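You operate a simulated robot arm through the tools that you are given. There is no shell and no other tool. Be economical: measure what you need, move in short steps, check, and stop when the job is done.

You are at the controls of a simulated robot arm. One attempt, no reset.

Task
Fetch the purple squeeze bottle and set it in the teal bowl.
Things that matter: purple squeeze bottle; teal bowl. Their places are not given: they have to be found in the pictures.

It is judged by the outcome, as a careful person would: the job done as asked, and still so three seconds after it is handed in. It fails if anything else is knocked over, pushed out of place, dropped, spilled or broken.

Robot
A 6-joint arm with a two-finger parallel gripper, fixed in place. Base frame: the origin is at the foot of the arm, x ahead of it, y to its left, z up; the work surface is at about z = 75. Readings come in cm, degrees, newtons and seconds.
With the tool pointing down near the work surface it reaches from about 18 to 64 cm from the base axis. Its first joint turns from -66.0 to 66.0 degrees. Payload 2.7 kg.
The tool frame sits at the grasp point between the pads (the TCP): z along the fingers, y along the line on which they close. The tips reach 2.3 cm beyond it. The gripper opens to 9.4 cm. The fingers are 3.8 cm wide and 1 cm thick; the gripper's body (5.4 by 9.6 cm) begins 3.9 cm behind the TCP.
Orientation is that of the tool frame in the base frame, as [roll, pitch, yaw] about the fixed x, y, z axes, in that order (R = Rz(yaw) Ry(pitch) Rx(roll)). With the fingers straight down and closing along the base's y, the tool's x points along the base's -x, its y along +y and its z along -z.

Tools
- The arm moves only by the tool step_arm. Its argument "rows" is a list of rows, each a list of 3 entries, a list of its own where there are three numbers: the shift along the tool's x, y, z in cm, then the turn, a rotation vector about the tool's x, y, z in rad, then the finger opening in cm, from 0 to 9.4. In form: [[[tx, ty, tz], [ax, ay, az], fingers], ...]. A call has 1 to 12 rows; each row shifts and turns the commanded pose from where the row before left it, along the tool's axes as they then stand. Rows are played at 5 a second. More than 5 cm and 8.6 degrees between two rows, or a gripper value outside its range, and nothing of the call is played. Where a pose cannot be reached the arm comes as near as it can. A force on the tool above 40 N (or 10 N above the force at the start of the call, whichever is more), or a blocked arm, ends the call early, and 0.2 s more pass. The fingers move at their own pace (about 4.5 cm/s each) and stop on an object; they squeeze with about 22 N. The grip force told is the motor's: it shows also when the fingers shut on nothing. Time passes only in rows, and 0.2 s behind the last, so rows that do not move let the fingers close. The reply holds the time, the measured pose of the TCP, the force on the tool along the base axes, the opening and the grip force, in the units named above and with some noise, and new pictures: "show" is both (left out), scene, wrist or none.
- Cameras (640 x 400 px; columns grow to the right, rows downward): "scene" is fixed at [7.74, -43.19, 140.31]; the picture's right is [0.77, -0.63, 0.00], its down [-0.36, -0.44, -0.82] and it looks along [0.52, 0.64, -0.57] (base axes); focal length 316 px, centre (320, 200). "wrist" rides on the gripper at [8.6, 1.6, -7.5] in the tool frame; the picture's right is [-0.18, 0.98, 0.00], its down [-0.58, -0.11, -0.81] and it looks along [-0.79, -0.15, 0.59] (tool axes); focal length 243 px, centre (320, 200).
- pixel_to_xyz(camera, pixels): for up to 12 pixels [column, row] of the newest picture of that camera ("zoom" is the newest enlarged one), the place [x, y, z] in the base frame of the surface seen there, good to about 0.2 cm. No time passes.
- close_up(camera, box): a new picture of the part [left, top, right, bottom] of that camera's present view, enlarged. No time passes.
- finish_job(): hands the job in; it is judged then, once.

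Go step by step. Measure first, check grasps and placings, and put right what went wrong. The budget is 60 turns and 170 pictures, counting those below and the enlarged ones. Unless the task says otherwise, let go and move clear before handing in, and close with one line.

The tools are called after "Call:" by a JSON object that holds its "api" and its "payload". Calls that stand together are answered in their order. step_arm: Moves the arm, as the interface text tells. Its arguments: {"type":"object","properties":{"rows":{"type":"array","items":{"type":"array"}},"show":{"type":"string","enum":["both","scene","wrist","none"]}},"required":["rows"]} The other tools are called the same way: pixel_to_xyz (camera, pixels) gives the place of the surface under pixels of a picture; close_up (camera, box) takes an enlarged picture of a part of a camera's view; finish_job () hands the job in.

At the start:

```text
time_s: 0.0
position: [46.01, -3.86, 111.06]
tcp_rot: [-179.9, 0.0, -180.0]
force: [0.2, 0.5, -0.1]
opening: 9.4
grip_force: 0.0
```

scene: 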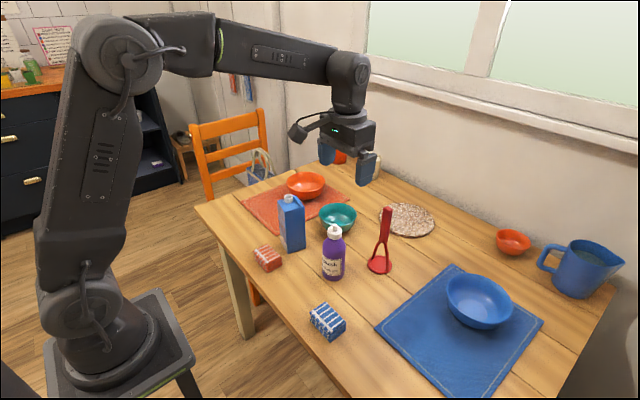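
wrist: 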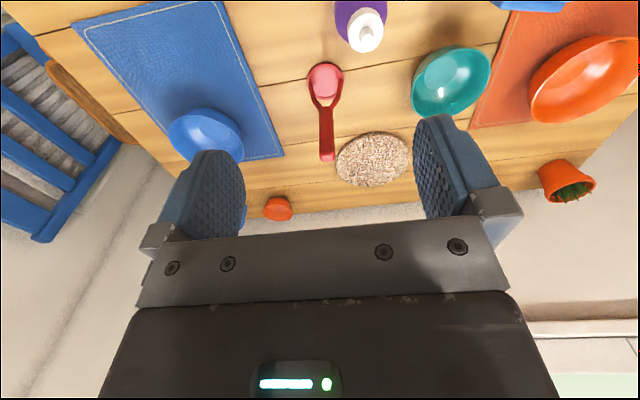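

The scene picture shows the purple bottle around (333,255) and the teal bowl around (338,217). I'll enlarge that area and measure both.

Call:
{"api": "close_up", "payload": {"camera": "scene", "box": [240, 160, 440, 285]}}

Call:
{"api": "pixel_to_xyz", "payload": {"camera": "scene", "pixels": [[334, 228], [333, 245], [333, 262], [333, 277], [323, 262], [343, 262], [338, 218], [320, 214], [356, 215], [338, 205], [338, 232], [291, 200]]}}

```text
3.20 times, centred on (340, 222) of scene
```

zoom: 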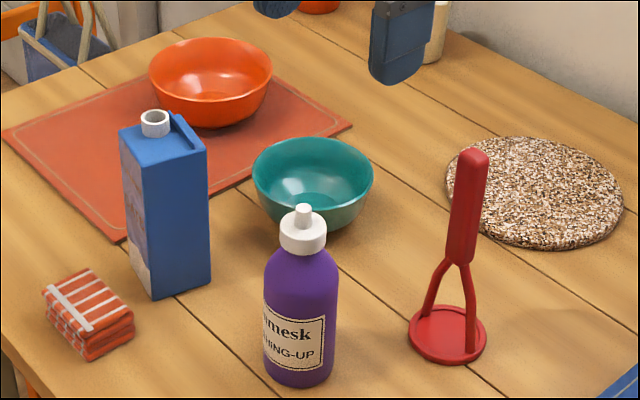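

```text
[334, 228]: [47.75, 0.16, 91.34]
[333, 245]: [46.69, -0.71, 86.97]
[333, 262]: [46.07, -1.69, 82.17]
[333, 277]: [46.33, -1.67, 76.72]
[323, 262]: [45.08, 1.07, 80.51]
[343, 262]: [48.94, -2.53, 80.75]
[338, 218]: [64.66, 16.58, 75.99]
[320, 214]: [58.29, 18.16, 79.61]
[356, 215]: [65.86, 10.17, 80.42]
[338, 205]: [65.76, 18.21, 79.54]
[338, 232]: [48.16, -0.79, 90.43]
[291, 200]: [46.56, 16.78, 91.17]
```

The bottle is at about (47.5, 0.3) and its top is near z 93. The bowl rim is centred near (62, 14). I'll measure the cap, nozzle, bowl and carton more exactly in the enlarged picture.

Call:
{"api": "pixel_to_xyz", "payload": {"camera": "zoom", "pixels": [[303, 207], [303, 222], [302, 248], [284, 235], [322, 235], [302, 265], [268, 280], [334, 280], [155, 115], [255, 175], [371, 175], [313, 140]]}}

Call:
{"api": "pixel_to_xyz", "payload": {"camera": "wrist", "pixels": [[365, 40], [362, 20], [412, 90], [488, 68], [445, 52], [450, 116], [452, 75], [440, 90]]}}

Call:
{"api": "close_up", "payload": {"camera": "wrist", "box": [320, 0, 520, 125]}}

```text
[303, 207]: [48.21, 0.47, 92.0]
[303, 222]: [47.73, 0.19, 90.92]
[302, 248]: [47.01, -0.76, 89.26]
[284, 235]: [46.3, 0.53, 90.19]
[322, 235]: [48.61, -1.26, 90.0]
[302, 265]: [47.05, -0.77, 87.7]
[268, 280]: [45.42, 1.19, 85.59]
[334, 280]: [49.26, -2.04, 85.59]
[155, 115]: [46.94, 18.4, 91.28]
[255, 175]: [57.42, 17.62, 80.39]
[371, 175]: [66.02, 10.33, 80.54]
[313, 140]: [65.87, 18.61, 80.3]
```

```text
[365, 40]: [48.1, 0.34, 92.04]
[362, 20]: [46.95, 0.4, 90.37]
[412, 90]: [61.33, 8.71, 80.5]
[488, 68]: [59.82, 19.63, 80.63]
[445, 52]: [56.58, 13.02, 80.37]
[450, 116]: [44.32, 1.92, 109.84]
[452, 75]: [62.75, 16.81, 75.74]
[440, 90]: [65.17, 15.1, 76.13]
```

```text
3.20 times, centred on (420, 62) of wrist
```

zoom: 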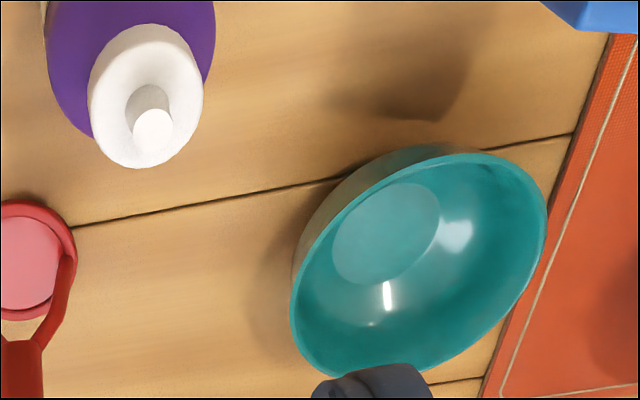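

The cap spans about z 88.8–91, with its axis near (48.0, 0.3), and the nozzle top is at z 92. The bowl has a flat bottom and is centred near (61.7, 14.3). I'll check the bowl floor and the masher, and move above the bottle while staying high.

Call:
{"api": "pixel_to_xyz", "payload": {"camera": "zoom", "pixels": [[333, 245], [440, 215], [400, 184], [370, 283], [385, 232], [155, 130], [5, 260], [90, 95], [203, 95]]}}

Call:
{"api": "pixel_to_xyz", "payload": {"camera": "scene", "pixels": [[387, 209], [379, 265]]}}

Call:
{"api": "step_arm", "payload": {"rows": [[[-1, 2, 0], [0, 0, 0], 9.4], [[-1, 2.16, 0], [0, 0, 0], 9.4], [[0, 0, 4], [0, 0, 0], 9.4], [[0, 0, 4], [0, 0, 0], 9.4], [[0, 0, 2], [0, 0, 0], 9.4], [[0, 0, 0], [0, 0, 0], 9.4]]}}

```text
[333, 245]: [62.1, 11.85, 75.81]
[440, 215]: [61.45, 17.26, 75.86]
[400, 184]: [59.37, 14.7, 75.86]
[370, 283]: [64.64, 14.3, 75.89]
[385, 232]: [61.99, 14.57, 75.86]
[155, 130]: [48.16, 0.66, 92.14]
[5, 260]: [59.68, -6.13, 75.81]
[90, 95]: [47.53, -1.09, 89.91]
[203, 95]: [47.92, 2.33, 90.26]
```

```text
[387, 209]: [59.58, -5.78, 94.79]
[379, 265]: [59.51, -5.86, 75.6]
```

```text
time_s: 1.4
position: [48.01, 0.38, 101.04]
tcp_rot: [-179.9, 0.0, 180.0]
force: [0.0, -0.5, -0.1]
opening: 9.42
grip_force: 0.0
```

scene: 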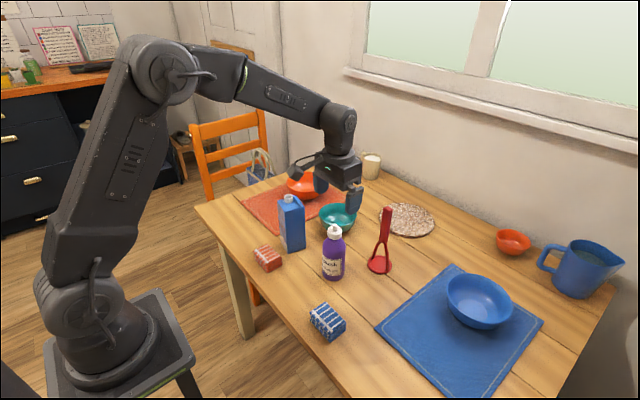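
wrist: 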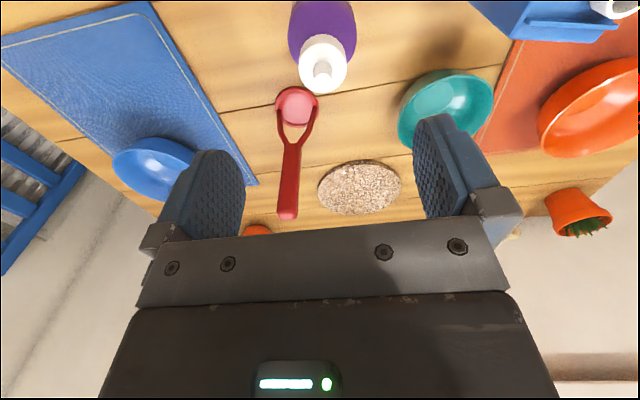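

The gripper is over the bottle; the cap's centre reads about (48.1, 0.5). The bowl floor is centred at (62.0, 14.5, 75.9). I'll descend to z 90.7 and close on the cap.

Call:
{"api": "step_arm", "payload": {"rows": [[[-0.1, 0.15, 3], [0, 0, 0], 9.4], [[0, 0, 3], [0, 0, 0], 9.4], [[0, 0, 2.5], [0, 0, 0], 9.4], [[0, 0, 1.8], [0, 0, 0], 9.4], [[0, 0, 0], [0, 0, 0], 9.4]]}}

```text
time_s: 2.6
position: [48.1, 0.47, 90.7]
tcp_rot: [179.9, 0.0, -180.0]
force: [-0.1, 0.3, 0.6]
opening: 9.42
grip_force: 0.1
```

scene: 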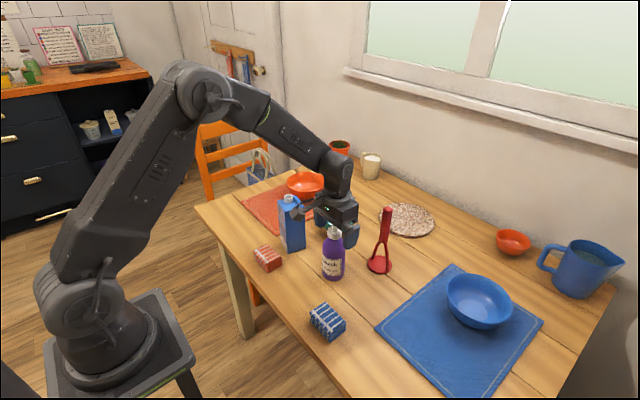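
wrist: 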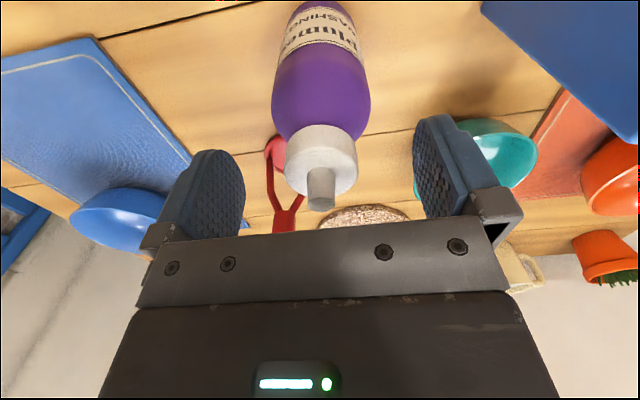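

The cap sits between the pads at (320,165), with the nozzle short of the palm. I'll close on it.

Call:
{"api": "step_arm", "payload": {"rows": [[[0, 0, 0], [0, 0, 0], 5], [[0, 0, 0], [0, 0, 0], 3], [[0, 0, 0], [0, 0, 0], 2], [[0, 0, 0], [0, 0, 0], 2], [[0, 0, 0], [0, 0, 0], 2]], "show": "wrist"}}

Call:
{"api": "close_up", "payload": {"camera": "scene", "box": [270, 180, 430, 280]}}

```text
time_s: 3.8
position: [48.18, 0.36, 90.69]
tcp_rot: [-179.9, 0.0, -180.0]
force: [-0.8, -1.2, 0.1]
opening: 3.47
grip_force: 21.8
```

wrist: 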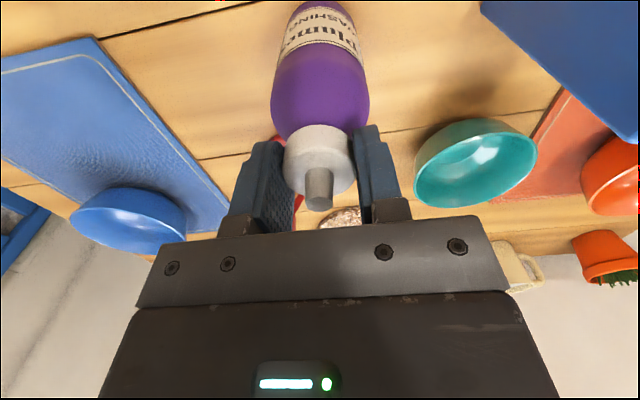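

```text
4.00 times, centred on (350, 230) of scene
```

zoom: 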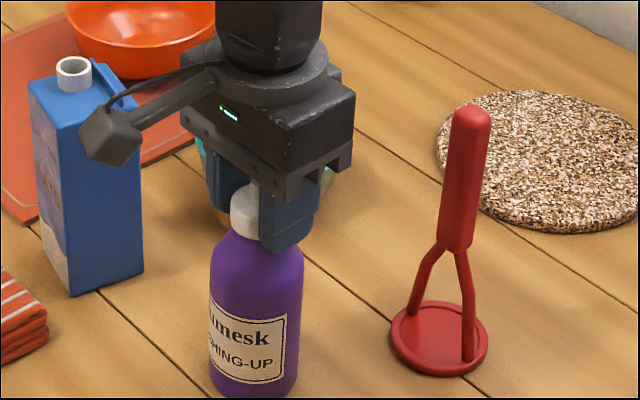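

The fingers stopped on the cap at 3.5 cm with 22 N. I'll lift slowly and check the hold.

Call:
{"api": "step_arm", "payload": {"rows": [[[0, 0, -0.5], [0, 0, 0], 2], [[0, 0, -1], [0, 0, 0], 2], [[0, 0, -1.5], [0, 0, 0], 2], [[0, 0, -2], [0, 0, 0], 2], [[0, 0, -2], [0, 0, 0], 2], [[0, 0, -2], [0, 0, 0], 2], [[0, 0, -1], [0, 0, 0], 2], [[0, 0, 0], [0, 0, 0], 2]]}}

```text
time_s: 5.6
position: [47.99, 0.59, 100.8]
tcp_rot: [180.0, 0.0, -180.0]
force: [-0.1, -0.8, -0.4]
opening: 3.44
grip_force: 21.8
```

scene: 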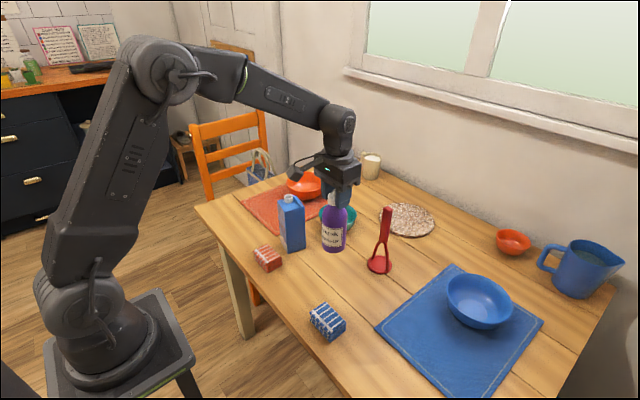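
wrist: 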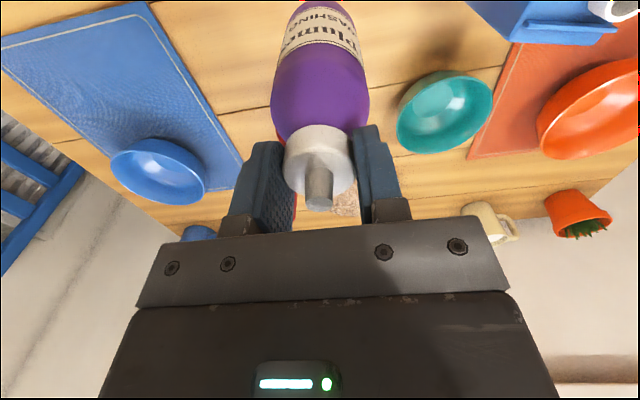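

The bottle is held upright, unmoved in the grip, with its bottom at about z 85. I'll carry it over to the bowl.

Call:
{"api": "step_arm", "payload": {"rows": [[[-1, 1, 0], [0, 0, 0], 2], [[-2, 2, 0], [0, 0, 0], 2], [[-2, 2, 0], [0, 0, 0], 2], [[-2, 2, 0], [0, 0, 0], 2], [[-2, 2, 0], [0, 0, 0], 2], [[-2, 2, 0], [0, 0, 0], 2], [[-2, 2, 0], [0, 0, 0], 2], [[-1, 0.95, 0], [0, 0, 0], 2], [[0, 0, 0], [0, 0, 0], 2], [[0, 0, 0], [0, 0, 0], 2]]}}

```text
time_s: 7.8
position: [61.47, 14.11, 100.72]
tcp_rot: [180.0, 0.0, -179.9]
force: [0.1, 0.3, -0.4]
opening: 3.45
grip_force: 22.2
out of reach, approached as far as the arm can: row 8
```

scene: 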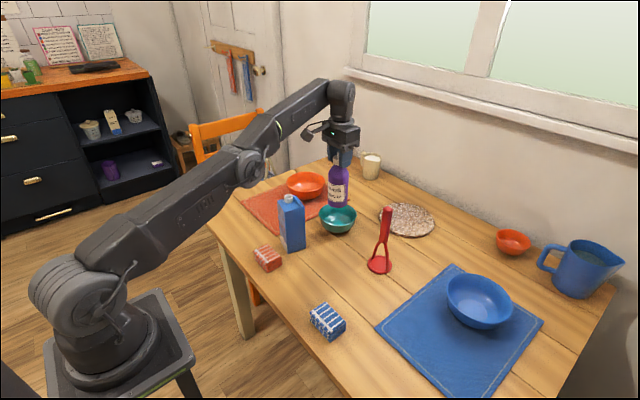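
wrist: 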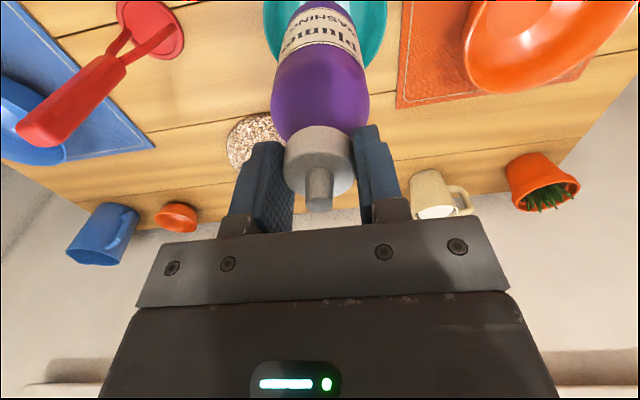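

The arm stopped 0.6 cm short, at (61.47, 14.11), at its reach limit for this height. Lower down it should reach further, so I'll descend a little (bottle bottom to about z 82.5) and see.

Call:
{"api": "step_arm", "payload": {"rows": [[[0, 0, 1.2], [0, 0, 0], 2], [[0, 0, 1.2], [0, 0, 0], 2], [[0, 0, 0], [0, 0, 0], 2]], "show": "scene"}}

Call:
{"api": "close_up", "payload": {"camera": "scene", "box": [260, 140, 420, 240]}}

```text
time_s: 8.6
position: [61.86, 14.22, 98.17]
tcp_rot: [180.0, 0.0, -180.0]
force: [1.2, -0.2, -0.9]
opening: 3.44
grip_force: 22.1
out of reach, approached as far as the arm can: row 2
```

scene: 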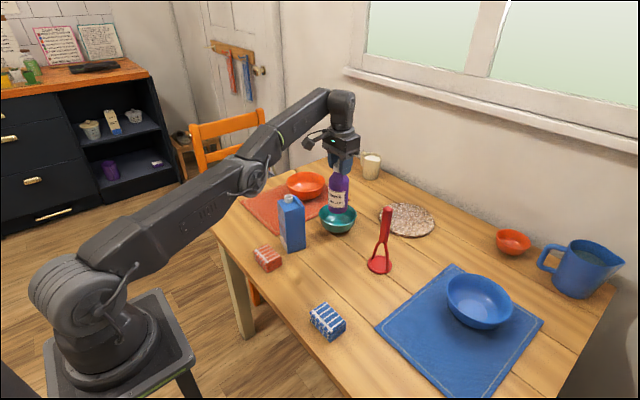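

```text
4.00 times, centred on (340, 190) of scene
```

zoom: 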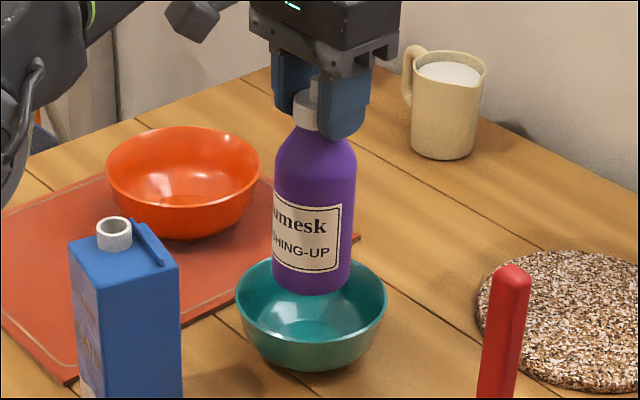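

Reach improved as the arm lowered: it's now at (61.86, 14.22). I'll descend further in small steps, with the bottle's bottom entering the bowl.

Call:
{"api": "step_arm", "payload": {"rows": [[[0, 0, 1], [0, 0, 0], 2], [[0, 0, 1], [0, 0, 0], 2], [[0, 0, 1], [0, 0, 0], 2], [[0, 0, 0], [0, 0, 0], 2], [[0, 0, 0], [0, 0, 0], 2]]}}

Call:
{"api": "close_up", "payload": {"camera": "scene", "box": [260, 140, 420, 240]}}

Call:
{"api": "pixel_to_xyz", "payload": {"camera": "scene", "pixels": [[319, 214], [357, 214], [320, 208], [338, 202]]}}

```text
time_s: 9.8
position: [62.13, 14.35, 95.28]
tcp_rot: [-179.9, -0.2, 179.9]
force: [-0.1, -0.2, -0.9]
opening: 3.48
grip_force: 22.3
out of reach, approached as far as the arm can: row 3
```

scene: 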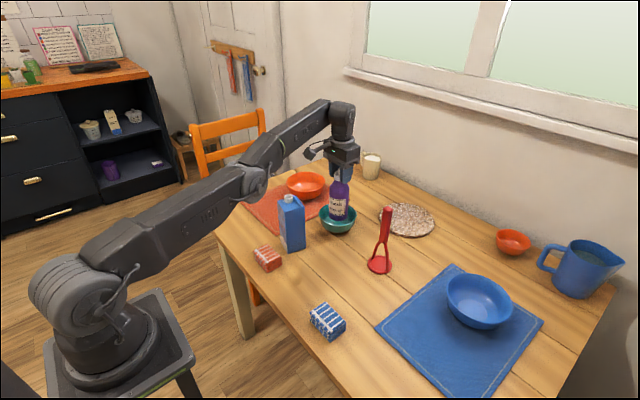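
wrist: 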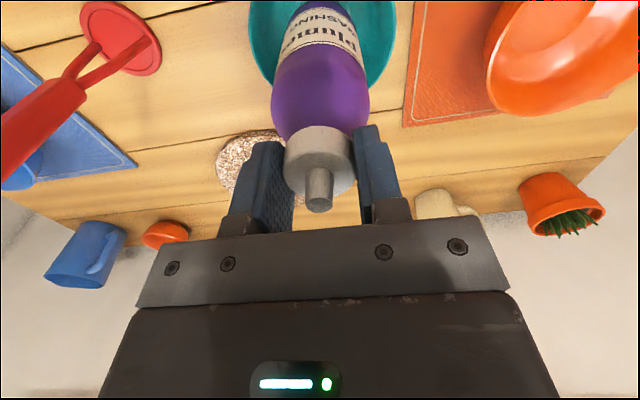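

```text
4.00 times, centred on (340, 190) of scene
```

zoom: 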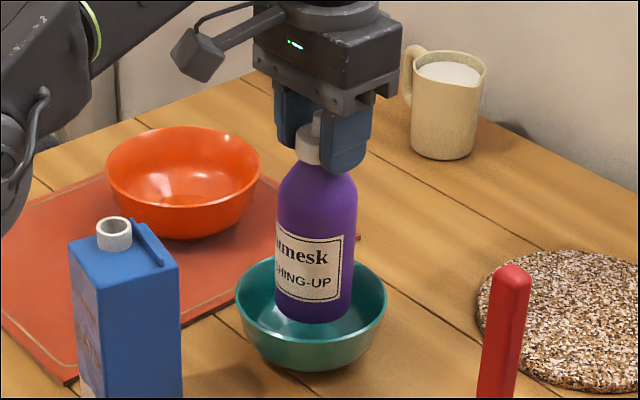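

```text
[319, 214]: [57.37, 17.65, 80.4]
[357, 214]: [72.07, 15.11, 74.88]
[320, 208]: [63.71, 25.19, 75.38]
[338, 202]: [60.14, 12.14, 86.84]
```

The bottle is inside the rim and on centre at (62.13, 14.35), with its bottom at about z 79.6. I'll lower it in small steps and watch the force.

Call:
{"api": "step_arm", "payload": {"rows": [[[0, 0, 1], [0, 0, 0], 2], [[0, 0, 1], [0, 0, 0], 2], [[0, 0, 0.6], [0, 0, 0], 2], [[0, 0, 0], [0, 0, 0], 2], [[0, 0, 0], [0, 0, 0], 2]], "show": "none"}}

```text
time_s: 11.0
position: [62.48, 14.46, 92.79]
tcp_rot: [-180.0, -0.1, -180.0]
force: [0.1, -0.1, -0.7]
opening: 3.46
grip_force: 22.1
```

The x reading has drifted to 62.48, so I'll nudge back 0.35 cm and lower a bit more.

Call:
{"api": "step_arm", "payload": {"rows": [[[0.35, 0, 0.3], [0, 0, 0], 2], [[0, 0, 0.3], [0, 0, 0], 2], [[0, 0, 0], [0, 0, 0], 2], [[0, 0, 0], [0, 0, 0], 2]]}}

Call:
{"api": "close_up", "payload": {"camera": "scene", "box": [260, 140, 420, 240]}}

```text
time_s: 12.0
position: [61.86, 14.36, 92.17]
tcp_rot: [179.9, 0.0, -179.9]
force: [0.5, 0.4, -1.5]
opening: 3.44
grip_force: 21.7
out of reach, approached as far as the arm can: row 1
```

scene: 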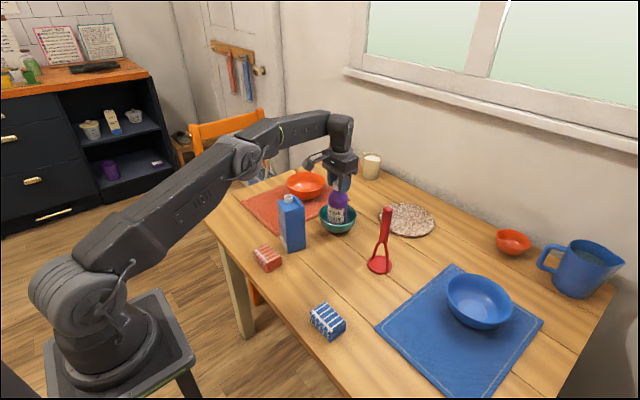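
wrist: 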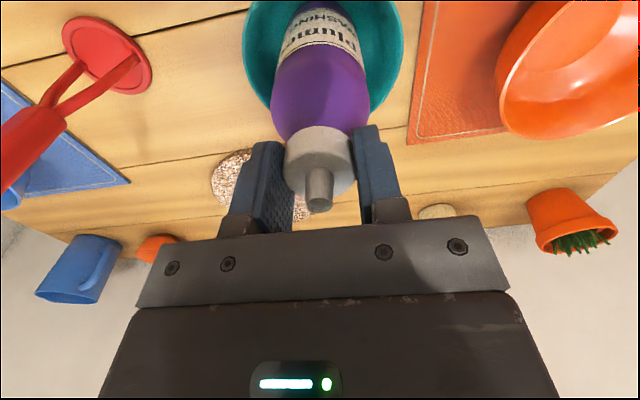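

```text
4.00 times, centred on (340, 190) of scene
```

zoom: 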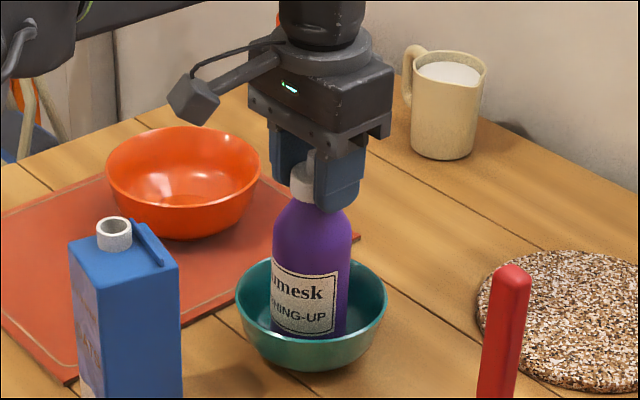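

The bottle is centred in the bowl (both around column 310 in the close-up). I'll lower in 0.2 cm steps until there is contact.

Call:
{"api": "step_arm", "payload": {"rows": [[[0, 0, 0.2], [0, 0, 0], 2], [[0, 0, 0.2], [0, 0, 0], 2], [[0, 0, 0], [0, 0, 0], 2]], "show": "none"}}

Call:
{"api": "step_arm", "payload": {"rows": [[[0, 0, 0.15], [0, 0, 0], 2], [[0, 0, 0], [0, 0, 0], 2]], "show": "none"}}

```text
time_s: 12.8
position: [61.86, 14.28, 91.8]
tcp_rot: [-180.0, 0.1, -180.0]
force: [0.2, -1.4, 0.7]
opening: 3.45
grip_force: 21.8
```

```text
time_s: 13.4
position: [61.85, 14.39, 91.84]
tcp_rot: [180.0, 0.2, -180.0]
force: [1.9, 0.7, 6.4]
opening: 3.46
grip_force: 22.0
```

The upward force rose to 6.4 N at z 91.84, so the bottle is resting on the bowl. I'll open the fingers gently.

Call:
{"api": "step_arm", "payload": {"rows": [[[0, 0, 0], [0, 0, 0], 3.6], [[0, 0, 0], [0, 0, 0], 4], [[0, 0, 0], [0, 0, 0], 5], [[0, 0, 0], [0, 0, 0], 7], [[0, 0, 0], [0, 0, 0], 8], [[0, 0, 0], [0, 0, 0], 8]]}}

Call:
{"api": "close_up", "payload": {"camera": "scene", "box": [260, 140, 420, 240]}}

```text
time_s: 14.8
position: [61.82, 14.39, 91.75]
tcp_rot: [180.0, 0.0, -180.0]
force: [0.6, -0.4, 0.1]
opening: 8.03
grip_force: 0.1
```

scene: 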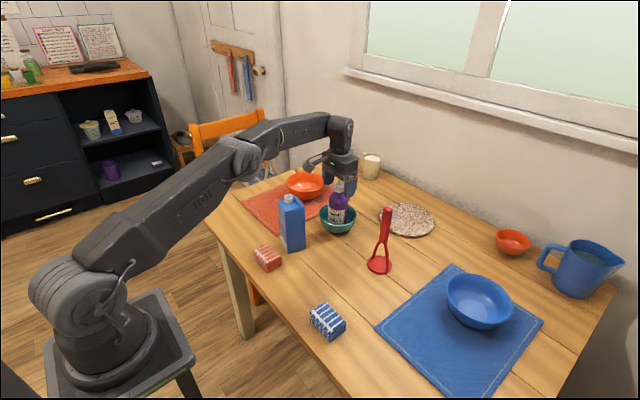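
wrist: 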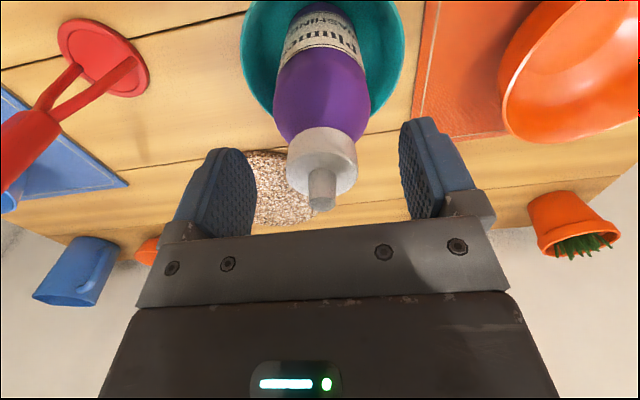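

```text
4.00 times, centred on (340, 190) of scene
```

zoom: 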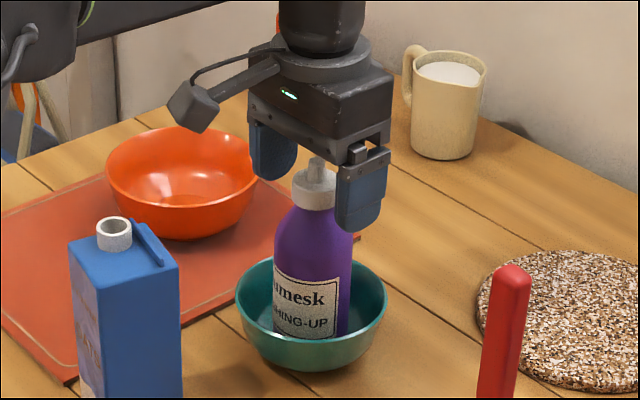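

The bottle stands upright in the bowl, free of the fingers. I'll raise straight up and then draw back.

Call:
{"api": "step_arm", "payload": {"rows": [[[0, 0, -1], [0, 0, 0], 8], [[0, 0, -1.5], [0, 0, 0], 8], [[0, 0, -2], [0, 0, 0], 8], [[0.3, 0, -2], [0, 0, 0], 8], [[0.5, 0, -2], [0, 0, 0], 8], [[1, 0, -3], [0, 0, 0], 8], [[3, -1, -2], [0, 0, 0], 8], [[4, -1, 0], [0, 0, 0], 8], [[4, -1, 0], [0, 0, 0], 8], [[0, 0, 0], [0, 0, 0], 8], [[0, 0, 0], [0, 0, 0], 8]]}}

Call:
{"api": "close_up", "payload": {"camera": "scene", "box": [260, 140, 420, 240]}}

```text
time_s: 17.2
position: [49.13, 11.28, 105.05]
tcp_rot: [180.0, -0.1, -180.0]
force: [0.7, 0.3, 0.3]
opening: 8.02
grip_force: 0.1
```

scene: 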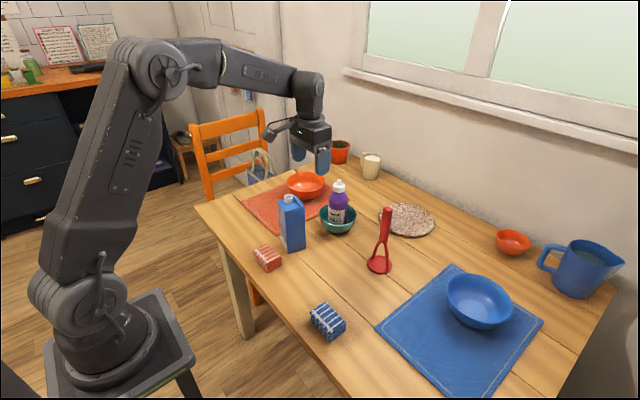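
wrist: 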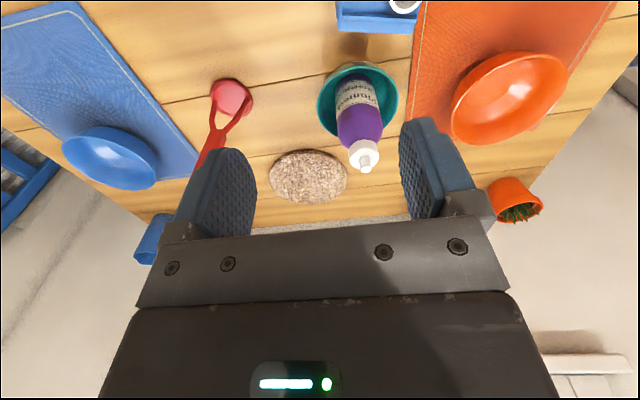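

```text
4.00 times, centred on (340, 190) of scene
```

zoom: 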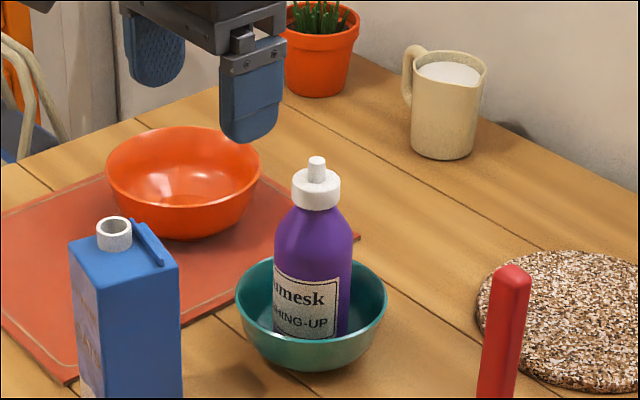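

The bottle stands still in the teal bowl, nothing else has moved and the gripper is clear, so I'm handing the job in.

Call:
{"api": "finish_job", "payload": {}}

```text
The job is handed in.
```

The purple squeeze bottle is standing upright in the teal bowl, the gripper is clear, nothing else was disturbed, and the job is handed in.
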